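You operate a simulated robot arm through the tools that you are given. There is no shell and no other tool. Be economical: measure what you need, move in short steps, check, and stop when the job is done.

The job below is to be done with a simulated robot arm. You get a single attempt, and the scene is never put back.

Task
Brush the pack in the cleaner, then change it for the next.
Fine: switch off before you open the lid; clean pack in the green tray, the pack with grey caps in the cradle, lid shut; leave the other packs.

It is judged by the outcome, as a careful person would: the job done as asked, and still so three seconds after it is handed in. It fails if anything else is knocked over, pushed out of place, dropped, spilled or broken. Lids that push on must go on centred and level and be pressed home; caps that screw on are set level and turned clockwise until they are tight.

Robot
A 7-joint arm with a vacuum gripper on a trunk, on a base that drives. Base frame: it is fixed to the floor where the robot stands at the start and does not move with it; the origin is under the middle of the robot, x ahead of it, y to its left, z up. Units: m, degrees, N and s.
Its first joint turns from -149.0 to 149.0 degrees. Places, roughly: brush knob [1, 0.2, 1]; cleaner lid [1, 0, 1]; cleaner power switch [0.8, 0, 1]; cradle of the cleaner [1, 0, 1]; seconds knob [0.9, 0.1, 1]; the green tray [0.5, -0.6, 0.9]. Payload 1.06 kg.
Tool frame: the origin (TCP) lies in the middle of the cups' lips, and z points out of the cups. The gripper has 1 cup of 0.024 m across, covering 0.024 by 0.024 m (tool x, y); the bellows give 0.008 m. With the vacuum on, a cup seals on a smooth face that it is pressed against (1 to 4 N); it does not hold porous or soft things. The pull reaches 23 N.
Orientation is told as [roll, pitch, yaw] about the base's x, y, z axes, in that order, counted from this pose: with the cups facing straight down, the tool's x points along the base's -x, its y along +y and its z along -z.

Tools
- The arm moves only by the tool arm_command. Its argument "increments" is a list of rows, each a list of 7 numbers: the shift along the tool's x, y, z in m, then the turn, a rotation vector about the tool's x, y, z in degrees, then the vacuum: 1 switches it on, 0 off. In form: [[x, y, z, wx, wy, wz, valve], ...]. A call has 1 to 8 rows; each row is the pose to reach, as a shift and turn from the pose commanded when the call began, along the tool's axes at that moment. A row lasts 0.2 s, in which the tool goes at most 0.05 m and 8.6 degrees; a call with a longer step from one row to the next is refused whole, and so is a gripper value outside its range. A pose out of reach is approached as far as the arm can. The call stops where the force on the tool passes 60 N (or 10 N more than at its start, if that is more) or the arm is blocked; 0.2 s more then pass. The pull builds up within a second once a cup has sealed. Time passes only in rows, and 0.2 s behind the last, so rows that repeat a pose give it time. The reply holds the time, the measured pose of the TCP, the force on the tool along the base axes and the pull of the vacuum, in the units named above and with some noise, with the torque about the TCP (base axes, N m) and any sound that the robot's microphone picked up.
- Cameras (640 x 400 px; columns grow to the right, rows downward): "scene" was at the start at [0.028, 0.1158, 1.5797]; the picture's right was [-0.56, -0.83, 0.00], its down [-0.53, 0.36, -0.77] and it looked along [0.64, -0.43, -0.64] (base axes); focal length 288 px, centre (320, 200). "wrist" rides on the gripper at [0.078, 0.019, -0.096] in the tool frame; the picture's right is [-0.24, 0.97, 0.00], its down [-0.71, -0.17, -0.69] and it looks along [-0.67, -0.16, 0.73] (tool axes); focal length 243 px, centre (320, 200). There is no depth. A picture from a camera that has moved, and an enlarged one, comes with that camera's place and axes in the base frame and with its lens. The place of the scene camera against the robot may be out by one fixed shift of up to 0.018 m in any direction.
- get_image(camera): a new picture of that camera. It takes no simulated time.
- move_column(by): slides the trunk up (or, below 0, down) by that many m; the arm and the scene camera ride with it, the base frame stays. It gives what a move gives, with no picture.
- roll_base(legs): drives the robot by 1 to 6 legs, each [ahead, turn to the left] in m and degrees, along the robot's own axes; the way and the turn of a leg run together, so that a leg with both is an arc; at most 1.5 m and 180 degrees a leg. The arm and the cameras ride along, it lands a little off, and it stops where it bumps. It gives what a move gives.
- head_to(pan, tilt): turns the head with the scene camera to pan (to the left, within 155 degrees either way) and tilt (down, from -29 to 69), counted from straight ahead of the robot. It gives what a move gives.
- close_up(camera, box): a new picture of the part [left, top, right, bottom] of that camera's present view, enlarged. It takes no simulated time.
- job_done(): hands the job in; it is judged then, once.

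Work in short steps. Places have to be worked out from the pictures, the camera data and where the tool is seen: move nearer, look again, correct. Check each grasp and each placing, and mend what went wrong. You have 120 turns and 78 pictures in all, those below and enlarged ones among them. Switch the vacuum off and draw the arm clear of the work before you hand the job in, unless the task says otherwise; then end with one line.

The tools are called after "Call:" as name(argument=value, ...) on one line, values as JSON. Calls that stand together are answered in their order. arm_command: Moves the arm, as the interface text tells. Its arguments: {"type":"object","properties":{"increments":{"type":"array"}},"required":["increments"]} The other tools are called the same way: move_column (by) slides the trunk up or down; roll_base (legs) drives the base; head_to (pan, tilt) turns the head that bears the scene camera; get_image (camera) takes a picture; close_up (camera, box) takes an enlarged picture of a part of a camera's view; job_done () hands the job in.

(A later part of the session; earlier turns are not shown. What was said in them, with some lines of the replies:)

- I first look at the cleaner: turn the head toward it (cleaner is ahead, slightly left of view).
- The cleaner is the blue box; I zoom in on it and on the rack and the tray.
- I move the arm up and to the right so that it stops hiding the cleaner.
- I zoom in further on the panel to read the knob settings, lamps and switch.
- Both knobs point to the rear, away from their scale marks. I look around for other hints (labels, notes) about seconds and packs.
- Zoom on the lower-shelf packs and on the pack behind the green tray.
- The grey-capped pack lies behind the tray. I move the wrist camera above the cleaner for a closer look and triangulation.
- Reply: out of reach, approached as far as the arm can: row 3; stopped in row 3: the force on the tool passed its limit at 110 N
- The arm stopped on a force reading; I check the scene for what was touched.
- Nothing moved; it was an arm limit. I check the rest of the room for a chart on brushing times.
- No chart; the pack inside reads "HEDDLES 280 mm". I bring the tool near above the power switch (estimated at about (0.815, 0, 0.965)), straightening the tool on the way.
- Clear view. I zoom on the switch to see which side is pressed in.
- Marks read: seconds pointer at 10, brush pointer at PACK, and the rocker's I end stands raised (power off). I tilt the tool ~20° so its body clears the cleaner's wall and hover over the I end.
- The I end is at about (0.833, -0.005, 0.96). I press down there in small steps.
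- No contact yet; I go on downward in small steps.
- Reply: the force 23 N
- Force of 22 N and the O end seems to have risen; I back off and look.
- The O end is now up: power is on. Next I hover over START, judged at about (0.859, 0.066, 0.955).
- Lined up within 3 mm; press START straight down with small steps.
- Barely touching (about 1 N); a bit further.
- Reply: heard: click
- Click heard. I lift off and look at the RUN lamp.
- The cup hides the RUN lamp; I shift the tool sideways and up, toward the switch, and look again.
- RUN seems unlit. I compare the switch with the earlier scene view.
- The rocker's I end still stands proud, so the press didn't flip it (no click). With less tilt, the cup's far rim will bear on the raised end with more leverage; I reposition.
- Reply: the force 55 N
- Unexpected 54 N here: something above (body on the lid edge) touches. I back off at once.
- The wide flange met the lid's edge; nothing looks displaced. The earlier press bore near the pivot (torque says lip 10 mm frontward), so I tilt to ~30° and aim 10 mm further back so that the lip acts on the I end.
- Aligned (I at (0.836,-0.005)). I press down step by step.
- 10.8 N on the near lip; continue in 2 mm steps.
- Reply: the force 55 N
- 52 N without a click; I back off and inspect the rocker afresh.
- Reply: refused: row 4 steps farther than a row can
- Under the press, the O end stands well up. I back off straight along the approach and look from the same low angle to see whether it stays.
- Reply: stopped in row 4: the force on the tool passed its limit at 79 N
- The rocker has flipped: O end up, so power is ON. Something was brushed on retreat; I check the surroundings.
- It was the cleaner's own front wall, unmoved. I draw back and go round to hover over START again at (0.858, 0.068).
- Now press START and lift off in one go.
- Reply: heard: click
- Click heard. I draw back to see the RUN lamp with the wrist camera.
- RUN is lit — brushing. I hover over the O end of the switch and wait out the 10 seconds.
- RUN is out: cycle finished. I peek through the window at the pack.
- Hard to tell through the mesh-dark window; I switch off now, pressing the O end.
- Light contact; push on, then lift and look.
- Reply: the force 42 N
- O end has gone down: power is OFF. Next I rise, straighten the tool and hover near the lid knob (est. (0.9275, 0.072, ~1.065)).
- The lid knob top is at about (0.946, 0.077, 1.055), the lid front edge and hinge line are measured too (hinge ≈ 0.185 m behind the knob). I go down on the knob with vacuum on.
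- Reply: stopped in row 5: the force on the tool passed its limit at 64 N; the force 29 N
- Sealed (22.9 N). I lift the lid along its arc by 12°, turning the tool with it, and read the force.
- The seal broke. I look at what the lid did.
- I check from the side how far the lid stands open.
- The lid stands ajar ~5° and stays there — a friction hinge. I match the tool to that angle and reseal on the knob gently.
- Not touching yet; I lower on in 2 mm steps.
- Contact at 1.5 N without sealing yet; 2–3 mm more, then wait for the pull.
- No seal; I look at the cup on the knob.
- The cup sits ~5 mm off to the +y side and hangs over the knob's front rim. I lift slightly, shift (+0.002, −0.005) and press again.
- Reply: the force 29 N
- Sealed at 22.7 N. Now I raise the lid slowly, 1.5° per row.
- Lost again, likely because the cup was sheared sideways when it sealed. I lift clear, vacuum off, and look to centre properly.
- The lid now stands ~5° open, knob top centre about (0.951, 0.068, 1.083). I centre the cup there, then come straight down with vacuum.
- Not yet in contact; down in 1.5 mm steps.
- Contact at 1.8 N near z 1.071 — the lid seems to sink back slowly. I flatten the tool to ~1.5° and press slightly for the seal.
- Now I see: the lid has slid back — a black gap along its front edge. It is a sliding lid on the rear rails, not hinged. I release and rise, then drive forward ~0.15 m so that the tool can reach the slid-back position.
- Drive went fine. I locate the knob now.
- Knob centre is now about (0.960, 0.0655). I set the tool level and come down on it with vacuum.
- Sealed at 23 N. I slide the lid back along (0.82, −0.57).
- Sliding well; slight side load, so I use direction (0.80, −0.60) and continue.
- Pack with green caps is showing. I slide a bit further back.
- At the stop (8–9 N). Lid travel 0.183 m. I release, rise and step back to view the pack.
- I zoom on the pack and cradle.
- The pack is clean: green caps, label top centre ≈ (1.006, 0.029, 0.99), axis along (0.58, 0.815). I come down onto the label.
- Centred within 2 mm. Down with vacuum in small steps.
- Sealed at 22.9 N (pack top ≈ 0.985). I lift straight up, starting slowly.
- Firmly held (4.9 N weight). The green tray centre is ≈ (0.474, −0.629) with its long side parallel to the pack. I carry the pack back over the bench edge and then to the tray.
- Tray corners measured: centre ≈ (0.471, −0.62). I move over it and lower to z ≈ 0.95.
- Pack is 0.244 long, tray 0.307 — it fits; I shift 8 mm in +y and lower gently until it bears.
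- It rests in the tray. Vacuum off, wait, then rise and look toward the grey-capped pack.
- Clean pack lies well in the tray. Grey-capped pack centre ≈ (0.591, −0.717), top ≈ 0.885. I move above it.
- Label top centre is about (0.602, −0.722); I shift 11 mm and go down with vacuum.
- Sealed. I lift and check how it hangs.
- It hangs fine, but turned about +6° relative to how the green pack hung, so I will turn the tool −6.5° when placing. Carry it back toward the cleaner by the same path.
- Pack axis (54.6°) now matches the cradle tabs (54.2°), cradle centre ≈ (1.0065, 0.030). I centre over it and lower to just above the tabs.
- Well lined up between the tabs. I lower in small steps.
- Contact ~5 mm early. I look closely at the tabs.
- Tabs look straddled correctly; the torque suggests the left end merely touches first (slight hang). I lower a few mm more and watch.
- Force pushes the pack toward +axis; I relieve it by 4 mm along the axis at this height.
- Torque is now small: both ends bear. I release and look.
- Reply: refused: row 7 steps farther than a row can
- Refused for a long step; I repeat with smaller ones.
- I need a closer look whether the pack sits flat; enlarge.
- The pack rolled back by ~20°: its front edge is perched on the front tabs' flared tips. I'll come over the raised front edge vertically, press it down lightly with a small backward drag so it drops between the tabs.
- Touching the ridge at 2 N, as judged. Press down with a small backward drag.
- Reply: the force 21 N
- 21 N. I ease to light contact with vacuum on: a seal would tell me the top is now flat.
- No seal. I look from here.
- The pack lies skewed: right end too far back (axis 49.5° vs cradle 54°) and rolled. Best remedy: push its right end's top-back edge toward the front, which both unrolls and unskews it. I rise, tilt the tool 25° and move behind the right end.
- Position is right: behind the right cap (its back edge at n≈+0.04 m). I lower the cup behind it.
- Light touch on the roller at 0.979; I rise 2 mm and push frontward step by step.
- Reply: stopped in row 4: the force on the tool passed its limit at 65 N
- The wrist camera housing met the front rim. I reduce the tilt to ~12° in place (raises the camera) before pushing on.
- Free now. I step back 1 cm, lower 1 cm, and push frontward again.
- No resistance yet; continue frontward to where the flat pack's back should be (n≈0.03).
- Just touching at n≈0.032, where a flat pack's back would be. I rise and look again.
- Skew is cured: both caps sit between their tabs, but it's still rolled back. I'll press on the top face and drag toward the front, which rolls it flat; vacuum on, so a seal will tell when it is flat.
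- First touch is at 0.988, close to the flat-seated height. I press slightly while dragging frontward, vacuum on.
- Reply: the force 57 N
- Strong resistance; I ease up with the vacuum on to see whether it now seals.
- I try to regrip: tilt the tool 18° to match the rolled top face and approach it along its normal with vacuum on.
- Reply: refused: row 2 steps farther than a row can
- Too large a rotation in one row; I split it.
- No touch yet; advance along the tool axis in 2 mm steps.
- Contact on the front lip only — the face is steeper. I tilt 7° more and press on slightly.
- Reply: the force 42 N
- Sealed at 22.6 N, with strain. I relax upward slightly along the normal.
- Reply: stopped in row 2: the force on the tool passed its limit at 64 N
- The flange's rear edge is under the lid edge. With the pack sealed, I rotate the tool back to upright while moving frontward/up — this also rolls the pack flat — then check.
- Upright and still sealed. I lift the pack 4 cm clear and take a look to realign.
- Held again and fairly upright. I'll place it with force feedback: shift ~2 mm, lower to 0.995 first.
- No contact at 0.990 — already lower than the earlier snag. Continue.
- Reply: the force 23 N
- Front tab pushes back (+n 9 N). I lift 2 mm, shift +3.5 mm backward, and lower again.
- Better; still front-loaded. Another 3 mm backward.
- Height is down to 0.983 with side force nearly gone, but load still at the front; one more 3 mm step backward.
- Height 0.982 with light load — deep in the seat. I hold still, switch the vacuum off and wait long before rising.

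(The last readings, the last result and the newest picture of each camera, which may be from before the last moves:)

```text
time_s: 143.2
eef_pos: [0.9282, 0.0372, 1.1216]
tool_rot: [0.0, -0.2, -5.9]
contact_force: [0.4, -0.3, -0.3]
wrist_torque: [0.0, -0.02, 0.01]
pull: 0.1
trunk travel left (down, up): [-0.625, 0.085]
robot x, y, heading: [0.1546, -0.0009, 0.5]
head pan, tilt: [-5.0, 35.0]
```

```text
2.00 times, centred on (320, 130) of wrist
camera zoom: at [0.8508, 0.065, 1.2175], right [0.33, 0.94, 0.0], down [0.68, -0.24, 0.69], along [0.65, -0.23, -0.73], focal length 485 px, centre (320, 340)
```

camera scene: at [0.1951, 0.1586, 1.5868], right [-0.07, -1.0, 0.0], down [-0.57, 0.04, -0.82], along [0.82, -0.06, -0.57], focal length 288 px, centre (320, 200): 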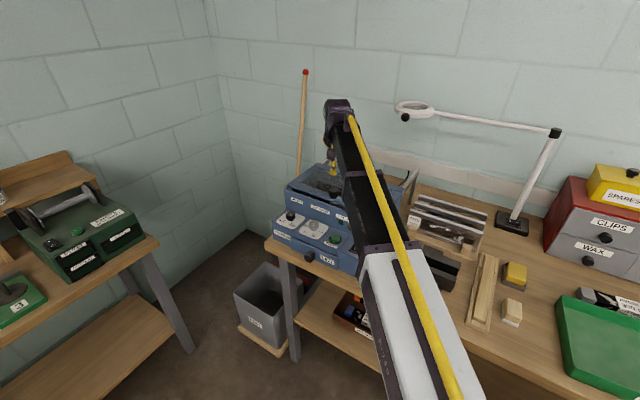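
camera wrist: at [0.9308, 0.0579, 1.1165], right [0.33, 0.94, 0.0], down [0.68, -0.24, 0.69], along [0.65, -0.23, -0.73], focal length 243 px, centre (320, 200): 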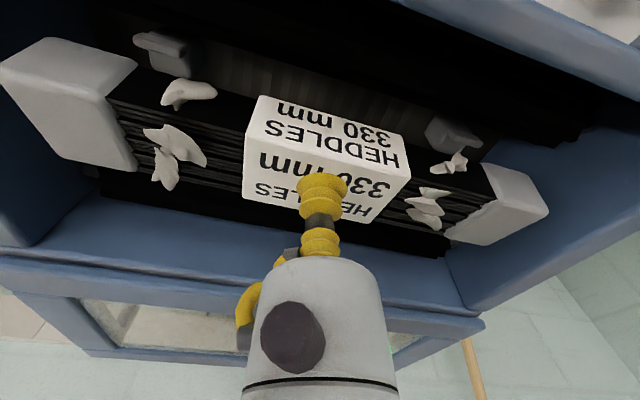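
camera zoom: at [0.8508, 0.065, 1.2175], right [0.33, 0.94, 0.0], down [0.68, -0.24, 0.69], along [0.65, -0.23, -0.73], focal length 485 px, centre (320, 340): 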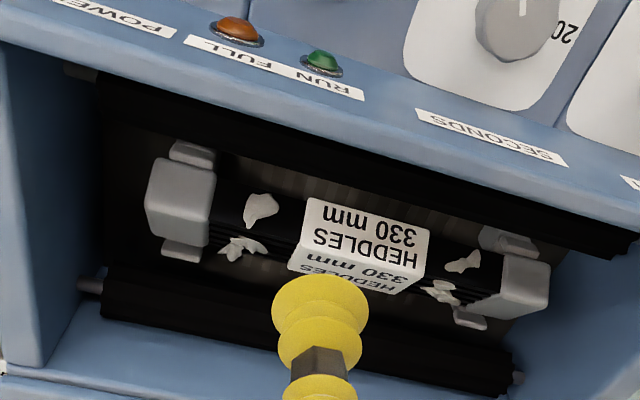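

The pack still leans back, its front perched on the front tabs; it needs to go ~5 mm further back. I press on its front ridge and drag it backward, then test for flatness by trying to seal with the level cup.

Call:
arm_command(increments=[[-0.035, 0.003, 0.01, 0, 0, 0, 0], [-0.0732, 0.007, 0.03, 0, 0, 0, 0], [-0.0732, 0.007, 0.075, 0, 0, 0, 0], [-0.0732, 0.007, 0.11, 0, 0, 0, 0], [-0.0732, 0.007, 0.1236, 0, 0, 0, 0]])

Call:
arm_command(increments=[[0, 0, 0.006, 0, 0, 0, 0], [0, 0, 0.01, 0, 0, 0, 0], [-0.0026, -0.0015, 0.012, 0, 0, 0, 0], [-0.0052, -0.003, 0.013, 0, 0, 0, 0], [-0.0078, -0.0045, 0.014, 0, 0, 0, 0], [-0.0078, -0.0045, 0.014, 0, 0, 0, 0]])

Call:
arm_command(increments=[[0, 0, -0.006, 0, 0, 0, 0], [-0.0026, -0.0015, -0.006, 0, 0, 0, 1], [-0.0026, -0.0015, -0.001, 0, 0, 0, 1], [-0.0026, -0.0015, 0.0, 0, 0, 0, 1], [-0.0026, -0.0015, 0.001, 0, 0, 0, 1], [-0.0026, -0.0015, 0.001, 0, 0, 0, 1], [-0.0026, -0.0015, 0.001, 0, 0, 0, 1]])

```text
time_s: 144.4
eef_pos: [1.0, 0.038, 0.9997]
tool_rot: [0.0, -0.3, -5.9]
contact_force: [0.1, -0.8, -0.1]
wrist_torque: [-0.03, -0.02, -0.02]
pull: 0.0
trunk travel left (down, up): [-0.625, 0.085]
robot x, y, heading: [0.1555, -0.0002, 0.4]
head pan, tilt: [-5.0, 35.0]
```

```text
time_s: 145.8
eef_pos: [1.007, 0.0328, 0.9856]
tool_rot: [0.1, -0.4, -5.8]
contact_force: [-0.7, 1.3, 3.1]
wrist_torque: [-0.01, 0.03, -0.05]
pull: 0.0
trunk travel left (down, up): [-0.625, 0.085]
robot x, y, heading: [0.1514, 0.0026, 0.5]
head pan, tilt: [-5.0, 35.0]
```

```text
time_s: 147.4
eef_pos: [1.0097, 0.0295, 0.9868]
tool_rot: [0.1, -0.3, -5.9]
contact_force: [1.7, 0.3, 3.0]
wrist_torque: [-0.02, 0.06, -0.01]
pull: 0.1
trunk travel left (down, up): [-0.625, 0.085]
robot x, y, heading: [0.1518, 0.0004, 0.4]
head pan, tilt: [-5.0, 35.0]
```

Only light contact, no seal yet; I press a few mm more with vacuum to test flatness.

Call:
arm_command(increments=[[0, 0, 0.002, 0, 0, 0, 1], [0, 0, 0.004, 0, 0, 0, 1], [0, 0, 0.005, 0, 0, 0, 1], [0, 0, 0.005, 0, 0, 0, 1], [0, 0, 0.005, 0, 0, 0, 1], [0, 0, 0.005, 0, 0, 0, 1]])

```text
time_s: 148.8
eef_pos: [1.0106, 0.03, 0.981]
tool_rot: [0.0, -0.3, -6.0]
contact_force: [7.4, -3.3, 18.7]
wrist_torque: [0.12, 0.26, -0.28]
pull: 0.1
trunk travel left (down, up): [-0.625, 0.085]
robot x, y, heading: [0.1543, 0.0009, 0.4]
head pan, tilt: [-5.0, 35.0]
```

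Still leaning. I regrip with the 24.5° tilt that sealed before, then bring it upright (slightly over, front edge low) and lift.

Call:
arm_command(increments=[[0, 0, -0.02, -4.0, 7.1, 0, 0], [-0.008, -0.006, -0.022, -8.1, 14.2, 0, 0], [-0.0162, -0.0116, -0.015, -12.2, 21.3, 0, 0], [-0.0162, -0.0116, -0.01, -12.2, 21.3, 0, 1], [-0.0119, -0.0091, 0.0009, -12.2, 21.3, 0, 1], [-0.0097, -0.0079, 0.0064, -12.2, 21.3, 0, 1], [-0.0083, -0.0071, 0.01, -12.2, 21.3, 0, 1], [-0.0083, -0.0071, 0.01, -12.2, 21.3, 0, 1]])

Call:
arm_command(increments=[[0, 0, 0.001, 0, 0, 0, 1], [0, 0, 0.0015, 0, 0, 0, 1], [0, 0, 0.0015, 0, 0, 0, 1], [0, 0, 0.0015, 0, 0, 0, 1]])

Call:
arm_command(increments=[[0.004, 0.0023, 0.0021, 2.1, -3.7, 0, 1], [0.0082, 0.0047, 0.001, 4.3, -7.4, 0, 1], [0.0116, 0.0066, -0.0027, 6.4, -11.1, 0, 1], [0.0137, 0.0079, -0.0082, 8.5, -14.8, 0, 1], [0.0162, 0.0093, -0.0146, 10.7, -18.6, 0, 1], [0.0187, 0.0107, -0.021, 12.8, -22.3, 0, 1], [0.0212, 0.0122, -0.0274, 14.9, -26.0, 0, 1]])

```text
time_s: 149.6
eef_pos: [1.0297, 0.0198, 0.9932]
tool_rot: [12.6, 19.1, -3.6]
contact_force: [5.1, 5.3, -25.5]
wrist_torque: [-0.3, -0.35, 0.02]
pull: 0.0
trunk travel left (down, up): [-0.625, 0.085]
robot x, y, heading: [0.1464, 0.0045, 0.7]
head pan, tilt: [-5.0, 35.0]
stopped in row 4: the force on the tool passed its limit at 102 N (the readings are from after the stop); the commanded pose is now the measured one
```

```text
time_s: 150.6
eef_pos: [1.0279, 0.0195, 0.9943]
tool_rot: [12.4, 19.3, -3.5]
contact_force: [0.8, 6.4, -33.9]
wrist_torque: [-0.41, -1.39, -0.22]
pull: 0.1
trunk travel left (down, up): [-0.625, 0.085]
robot x, y, heading: [0.154, 0.0023, 0.6]
head pan, tilt: [-5.0, 35.0]
```

```text
time_s: 152.2
eef_pos: [1.0176, 0.0257, 1.0259]
tool_rot: [-2.9, -6.4, -5.5]
contact_force: [0.1, 0.6, 0.2]
wrist_torque: [0.0, -0.03, 0.0]
pull: 0.1
trunk travel left (down, up): [-0.625, 0.085]
robot x, y, heading: [0.1543, 0.0033, 0.5]
head pan, tilt: [-5.0, 35.0]
5 turns are left
```

The flange caught the lid edge this time. I repeat the approach path that worked (18° first, then more tilt at contact), then upright and lift.

Call:
arm_command(increments=[[0, 0, 0, -4.1, 7.2, 0, 0], [0, 0, 0, -8.3, 14.5, 0, 0], [-0.0018, -0.0047, 0.01, -12.4, 21.7, 0, 0], [-0.0018, -0.0047, 0.0286, -12.4, 21.7, 0, 0], [0.0037, -0.0016, 0.0422, -12.4, 21.7, 0, 1], [0.0057, -0.0004, 0.0472, -12.4, 21.7, 0, 1], [0.0057, -0.0004, 0.0472, -12.4, 21.7, 0, 1]])

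Call:
arm_command(increments=[[0, 0, 0, -1.7, 3.0, 0, 1], [0, 0, 0.001, -3.5, 6.1, 0, 1], [0, 0, 0.003, -3.5, 6.1, 0, 1], [0, 0, 0.004, -3.5, 6.1, 0, 1], [0, 0, 0.004, -3.5, 6.1, 0, 1], [0, 0, 0.004, -3.5, 6.1, 0, 1]])

Call:
arm_command(increments=[[0.0035, 0.002, 0.0005, 2.0, -3.5, 0, 1], [0.0065, 0.0037, -0.0005, 4.0, -7.0, 0, 1], [0.009, 0.0052, -0.002, 6.0, -10.5, 0, 1], [0.0115, 0.0066, -0.0035, 8.0, -14.0, 0, 1], [0.0135, 0.0078, -0.005, 10.0, -17.5, 0, 1], [0.0155, 0.0089, -0.0061, 12.1, -21.2, 0, 1]])

Call:
arm_command(increments=[[0, 0, -0.005, 0, 0, 0, 1], [0, 0, -0.012, 0, 0, 0, 1], [0, 0, -0.022, 0, 0, 0, 1], [0, 0, -0.022, 0, 0, 0, 1]])

```text
time_s: 153.8
eef_pos: [1.0184, 0.0233, 0.9798]
tool_rot: [9.7, 15.2, -4.3]
contact_force: [1.6, -1.0, 1.9]
wrist_torque: [0.03, 0.01, 0.03]
pull: 0.1
trunk travel left (down, up): [-0.625, 0.085]
robot x, y, heading: [0.1545, 0.0022, 0.7]
head pan, tilt: [-5.0, 35.0]
```

```text
time_s: 154.5
eef_pos: [1.0198, 0.0234, 0.9779]
tool_rot: [13.5, 20.1, -3.2]
contact_force: [2.7, 3.3, -15.6]
wrist_torque: [-0.03, -0.34, -0.22]
pull: 23.3
trunk travel left (down, up): [-0.625, 0.085]
robot x, y, heading: [0.1526, 0.0034, 0.5]
head pan, tilt: [-5.0, 35.0]
stopped in row 3: the force on the tool passed its limit at 65 N (the readings are from after the stop); the commanded pose is now the measured one
```

```text
time_s: 155.9
eef_pos: [1.0081, 0.032, 0.9902]
tool_rot: [0.8, -0.7, -5.8]
contact_force: [-0.1, 0.5, -4.0]
wrist_torque: [0.01, 0.05, 0.01]
pull: 22.8
trunk travel left (down, up): [-0.625, 0.085]
robot x, y, heading: [0.1515, 0.0032, 0.5]
head pan, tilt: [-5.0, 35.0]
```

```text
time_s: 156.9
eef_pos: [1.0081, 0.0309, 1.0123]
tool_rot: [0.8, -0.8, -5.7]
contact_force: [0.6, -0.4, -3.9]
wrist_torque: [0.03, 0.01, 0.02]
pull: 22.9
trunk travel left (down, up): [-0.625, 0.085]
robot x, y, heading: [0.1498, 0.0032, 0.5]
head pan, tilt: [-5.0, 35.0]
4 turns are left
```

Held again, well balanced. I use the last picture to see the pack against the tabs.

Call:
close_up(camera="wrist", box=[0, 0, 560, 290])

```text
1.14 times, centred on (280, 145) of wrist
camera zoom: at [0.9307, 0.0566, 1.1073], right [0.33, 0.94, 0.02], down [0.68, -0.25, 0.69], along [0.66, -0.22, -0.72], focal length 277 px, centre (366, 263)
3 turns are left
```

zoom: 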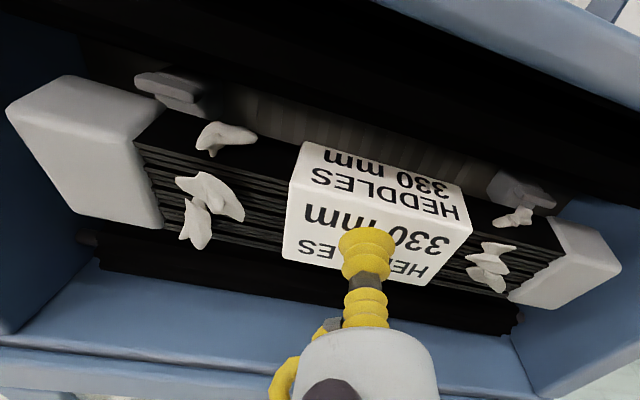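

Compared with the first grip, the pack now hangs ~12 mm further back on the cup, so the tool must go 12 mm frontward (n = −0.012), plus a +2° yaw correction. I shift, then lower in stages to read the contact.

Call:
arm_command(increments=[[0.0065, 0.0015, 0, 0, 0, -1, 1], [0.0129, 0.0029, 0, 0, 0, -2, 1], [0.0129, 0.0029, 0.01, 0, 0, -2, 1], [0.0129, 0.0029, 0.017, 0, 0, -2, 1], [0.0129, 0.0029, 0.02, 0, 0, -2, 1]])

Call:
arm_command(increments=[[0, 0, 0.002, 0, 0, 0, 1], [0, 0, 0.004, 0, 0, 0, 1], [0, 0, 0.004, 0, 0, 0, 1]])

Call:
arm_command(increments=[[0, 0, 0.0015, 0, 0, 0, 1], [0, 0, 0.003, 0, 0, 0, 1], [0, 0, 0.003, 0, 0, 0, 1]])

Call:
arm_command(increments=[[0, 0, 0.0015, 0, 0, 0, 1], [0, 0, 0.002, 0, 0, 0, 1], [0, 0, 0.002, 0, 0, 0, 1]])

```text
time_s: 158.1
eef_pos: [0.9964, 0.0348, 0.9934]
tool_rot: [0.8, -1.0, -3.8]
contact_force: [4.0, -0.9, 7.2]
wrist_torque: [-0.08, 0.07, -0.03]
pull: 22.7
trunk travel left (down, up): [-0.625, 0.085]
robot x, y, heading: [0.1488, 0.0017, 0.6]
head pan, tilt: [-5.0, 35.0]
```

```text
time_s: 158.9
eef_pos: [0.9969, 0.0347, 0.9897]
tool_rot: [0.7, -0.8, -3.7]
contact_force: [13.1, 0.9, 18.7]
wrist_torque: [-0.12, 0.24, -0.01]
pull: 22.8
trunk travel left (down, up): [-0.625, 0.085]
robot x, y, heading: [0.1531, 0.0012, 0.4]
head pan, tilt: [-5.0, 35.0]
```

```text
time_s: 159.7
eef_pos: [0.9948, 0.0358, 0.9878]
tool_rot: [0.9, -0.9, -3.6]
contact_force: [16.9, 2.0, 28.4]
wrist_torque: [-0.21, 0.37, 0.25]
pull: 22.9
trunk travel left (down, up): [-0.625, 0.085]
robot x, y, heading: [0.1503, -0.0016, 0.8]
head pan, tilt: [-5.0, 35.0]
```

```text
time_s: 160.5
eef_pos: [0.9949, 0.0359, 0.9865]
tool_rot: [0.8, -0.9, -3.8]
contact_force: [19.5, 2.7, 44.7]
wrist_torque: [-0.22, 0.45, 0.1]
pull: 22.9
trunk travel left (down, up): [-0.625, 0.085]
robot x, y, heading: [0.1512, 0.0038, 0.8]
head pan, tilt: [-5.0, 35.0]
2 turns are left
```

It rides on the front tab flare here; readings so far show the seat opens as the tool goes back (height falls steadily up to n≈+0.01). I re-seat at n≈+0.013, press lightly while releasing with a long wait, then close the lid by its knob, with a follow-up push from behind the knob to make sure it is shut.

Call:
arm_command(increments=[[0, 0, -0.02, 0, 0, 0, 1], [-0.013, -0.0036, -0.02, 0, 0, 0, 1], [-0.0262, -0.0072, -0.02, 0, 0, 0, 1], [-0.0262, -0.0072, -0.01, 0, 0, 0, 1], [-0.0262, -0.0072, -0.003, 0, 0, 0, 1], [-0.0262, -0.0072, 0.0015, 0, 0, 0, 1], [-0.0262, -0.0072, 0.0045, 0, 0, 0, 1], [-0.0262, -0.0072, 0.0045, 0, 0, 0, 1]])

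Call:
arm_command(increments=[[0, 0, 0.0015, 0, 0, 0, 0], [0, 0, 0.0015, 0, 0, 0, 0], [0, 0, 0.0015, 0, 0, 0, 0], [0, 0, 0.0015, 0, 0, 0, 0], [0, 0, 0.0015, 0, 0, 0, 0], [0, 0, -0.001, 0, 0, 0, 0], [0, 0, -0.004, 0, 0, 0, 0], [0, 0, -0.008, 0, 0, 0, 0]])

Call:
arm_command(increments=[[0, 0, -0.04, 0.8, 0.9, 0, 0], [0, 0, -0.08, 0.8, 0.9, 0, 0], [0, 0, -0.11, 0.8, 0.9, 0, 0], [-0.0255, -0.0177, -0.11, 0.8, 0.9, 0, 0], [-0.051, -0.0355, -0.11, 0.8, 0.9, 0, 0], [-0.0766, -0.0532, -0.11, 0.8, 0.9, 0, 0], [-0.0766, -0.0532, -0.085, 0.8, 0.9, 0, 0]])

Call:
arm_command(increments=[[0, 0, 0.005, 0, 0, 0, 1], [0, 0, 0.008, 0, 0, 0, 1], [0, 0, 0.01, 0, 0, 0, 1], [0, 0, 0.01, 0, 0, 0, 1], [0, 0, 0.01, 0, 0, 0, 1], [0, 0, 0.01, 0, 0, 0, 1]])

Call:
arm_command(increments=[[0.0196, 0.0125, -0.002, 0, 0, 0, 1], [0.0393, 0.025, -0.002, 0, 0, 0, 1], [0.0589, 0.0375, -0.002, 0, 0, 0, 1], [0.0785, 0.05, -0.002, 0, 0, 0, 1], [0.0981, 0.0624, -0.002, 0, 0, 0, 1], [0.1178, 0.0749, -0.002, 0, 0, 0, 1], [0.1374, 0.0874, -0.002, 0, 0, 0, 1], [0.157, 0.0999, -0.002, 0, 0, 0, 1]])

Call:
arm_command(increments=[[0.004, 0.0027, 0, 0, 0, 0, 1], [0, 0, 0, 0, 0, 0, 0], [0, 0, 0, 0, 0, 0, 0], [0, 0, 0, 0, 0, 0, 0], [0, 0, -0.02, 0, 0, 0, 0], [0, 0, -0.06, 0, 0, 0, 0], [0.035, 0, -0.07, 0, 0, 0, 0], [0.08, 0, -0.07, 0, 0, 0, 0]])

Call:
arm_command(increments=[[-0.0387, -0.0172, 0, 0, 0, 0, 0], [-0.0773, -0.0344, 0, 0, 0, 0, 0], [-0.116, -0.0516, 0, 0, 0, 0, 0], [-0.1546, -0.0687, 0, 0, 0, 0, 0], [-0.1933, -0.0859, 0, 0, 0, 0, 0], [-0.2319, -0.1031, 0, 0, 0, 0, 0], [-0.2706, -0.1203, 0, 0, 0, 0, 0]])

Call:
arm_command(increments=[[0, 0, 0.035, 0, 0, 0, 0], [0, 0, 0.065, 0, 0, 0, 0], [0, 0, 0.081, 0, 0, 0, 0]])

Call:
arm_command(increments=[[0.0207, 0.0131, 0, 0, 0, 0, 0], [0.0413, 0.0262, 0, 0, 0, 0, 0], [0.062, 0.0393, 0, 0, 0, 0, 0], [0.0827, 0.0524, 0, 0, 0, 0, 0], [0.1033, 0.0654, 0, 0, 0, 0, 0], [0.124, 0.0785, 0, 0, 0, 0, 0], [0.1446, 0.0916, 0, 0, 0, 0, 0], [0.1653, 0.1047, 0, 0, 0, 0, 0]])

Call:
arm_command(increments=[[-0.004, -0.0025, -0.02, 0, 0, 0, 0], [-0.004, -0.0025, -0.06, 0, 0, 0, 0], [0.03, 0, -0.08, 0, 0, 0, 0], [0.075, 0, -0.08, 0, 0, 0, 0], [0.12, 0, -0.08, 0, 0, 0, 0], [0.165, 0, -0.08, 0, 0, 0, 0], [0.2, 0, -0.08, 0, 0, 0, 0]])

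```text
time_s: 162.3
eef_pos: [1.0218, 0.0269, 0.979]
tool_rot: [0.9, -0.8, -3.7]
contact_force: [0.4, 0.8, -3.7]
wrist_torque: [-0.08, 0.08, -0.03]
pull: 23.2
trunk travel left (down, up): [-0.625, 0.085]
robot x, y, heading: [0.1528, 0.0014, 0.6]
head pan, tilt: [-5.0, 35.0]
```

```text
time_s: 164.1
eef_pos: [1.0213, 0.0268, 0.9864]
tool_rot: [0.8, -0.7, -3.7]
contact_force: [-0.1, -0.3, 0.5]
wrist_torque: [0.0, 0.01, 0.01]
pull: 0.0
trunk travel left (down, up): [-0.625, 0.085]
robot x, y, heading: [0.1529, 0.004, 0.6]
head pan, tilt: [-5.0, 35.0]
```

```text
time_s: 165.7
eef_pos: [1.0925, -0.0331, 1.0714]
tool_rot: [-0.1, 0.2, -3.6]
contact_force: [1.1, -0.5, -0.8]
wrist_torque: [0.03, -0.02, 0.01]
pull: 0.1
trunk travel left (down, up): [-0.625, 0.085]
robot x, y, heading: [0.1539, 0.0007, 0.6]
head pan, tilt: [-5.0, 35.0]
```

```text
time_s: 167.1
eef_pos: [1.0932, -0.0321, 1.0632]
tool_rot: [0.0, 0.1, -3.8]
contact_force: [0.8, 1.5, 15.7]
wrist_torque: [-0.07, -0.11, 0.04]
pull: 22.1
trunk travel left (down, up): [-0.625, 0.085]
robot x, y, heading: [0.1538, 0.0036, 0.3]
head pan, tilt: [-5.0, 35.0]
```

```text
time_s: 168.9
eef_pos: [0.9431, 0.0765, 1.0649]
tool_rot: [0.0, 0.1, -3.8]
contact_force: [0.8, 0.8, 3.1]
wrist_torque: [-0.01, -0.04, -0.02]
pull: 0.2
trunk travel left (down, up): [-0.625, 0.085]
robot x, y, heading: [0.1517, 0.0025, 0.7]
head pan, tilt: [-5.0, 35.0]
```

```text
time_s: 170.7
eef_pos: [0.8625, 0.085, 1.1378]
tool_rot: [-0.1, 0.2, -3.8]
contact_force: [0.6, -0.1, 0.3]
wrist_torque: [-0.03, -0.02, -0.03]
pull: 0.3
trunk travel left (down, up): [-0.625, 0.085]
robot x, y, heading: [0.1531, 0.0034, 0.6]
head pan, tilt: [-5.0, 35.0]
```

```text
time_s: 172.3
eef_pos: [1.127, -0.0557, 1.1363]
tool_rot: [0.0, 0.2, -3.8]
contact_force: [0.8, -0.6, -0.6]
wrist_torque: [0.01, -0.01, 0.03]
pull: 0.0
trunk travel left (down, up): [-0.625, 0.085]
robot x, y, heading: [0.1531, 0.0006, 0.7]
head pan, tilt: [-5.0, 35.0]
```

```text
time_s: 173.1
eef_pos: [1.1238, -0.0561, 1.0564]
tool_rot: [0.0, 0.2, -3.8]
contact_force: [-0.2, 0.4, -0.3]
wrist_torque: [0.0, 0.0, 0.01]
pull: 0.1
trunk travel left (down, up): [-0.625, 0.085]
robot x, y, heading: [0.1565, 0.0042, 0.8]
head pan, tilt: [-5.0, 35.0]
```

```text
time_s: 174.9
eef_pos: [0.9694, 0.0584, 1.0552]
tool_rot: [-0.1, 0.0, -3.9]
contact_force: [8.4, -4.9, 1.4]
wrist_torque: [0.03, 0.0, -0.04]
pull: 0.0
trunk travel left (down, up): [-0.625, 0.085]
robot x, y, heading: [0.151, 0.0014, 0.3]
head pan, tilt: [-5.0, 35.0]
```

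```text
time_s: 176.5
eef_pos: [0.7692, 0.072, 1.1341]
tool_rot: [0.0, 0.1, -3.7]
contact_force: [-0.3, -0.4, 0.6]
wrist_torque: [-0.01, 0.01, -0.03]
pull: 0.0
trunk travel left (down, up): [-0.625, 0.085]
robot x, y, heading: [0.1495, 0.0044, 0.7]
head pan, tilt: [-5.0, 35.0]
1 turns are left
```

The knob has been pushed back to about its closed position, with 9 N felt at the end of the push. The arm is clear and the vacuum is off. This is my last turn, so I hand in.

Call:
job_done()

```text
The job is handed in.
```

I handed the job in, but I'm not sure the grey-capped pack is seated flat. It tipped back in the cradle on both earlier tries, and I had no pictures left to check the last one. The green-capped pack was brushed for 10 s on PACK, the cleaner was switched off before I opened the lid, and that pack is in the green tray. I slid the lid back to its closed position, judged by force and position only.
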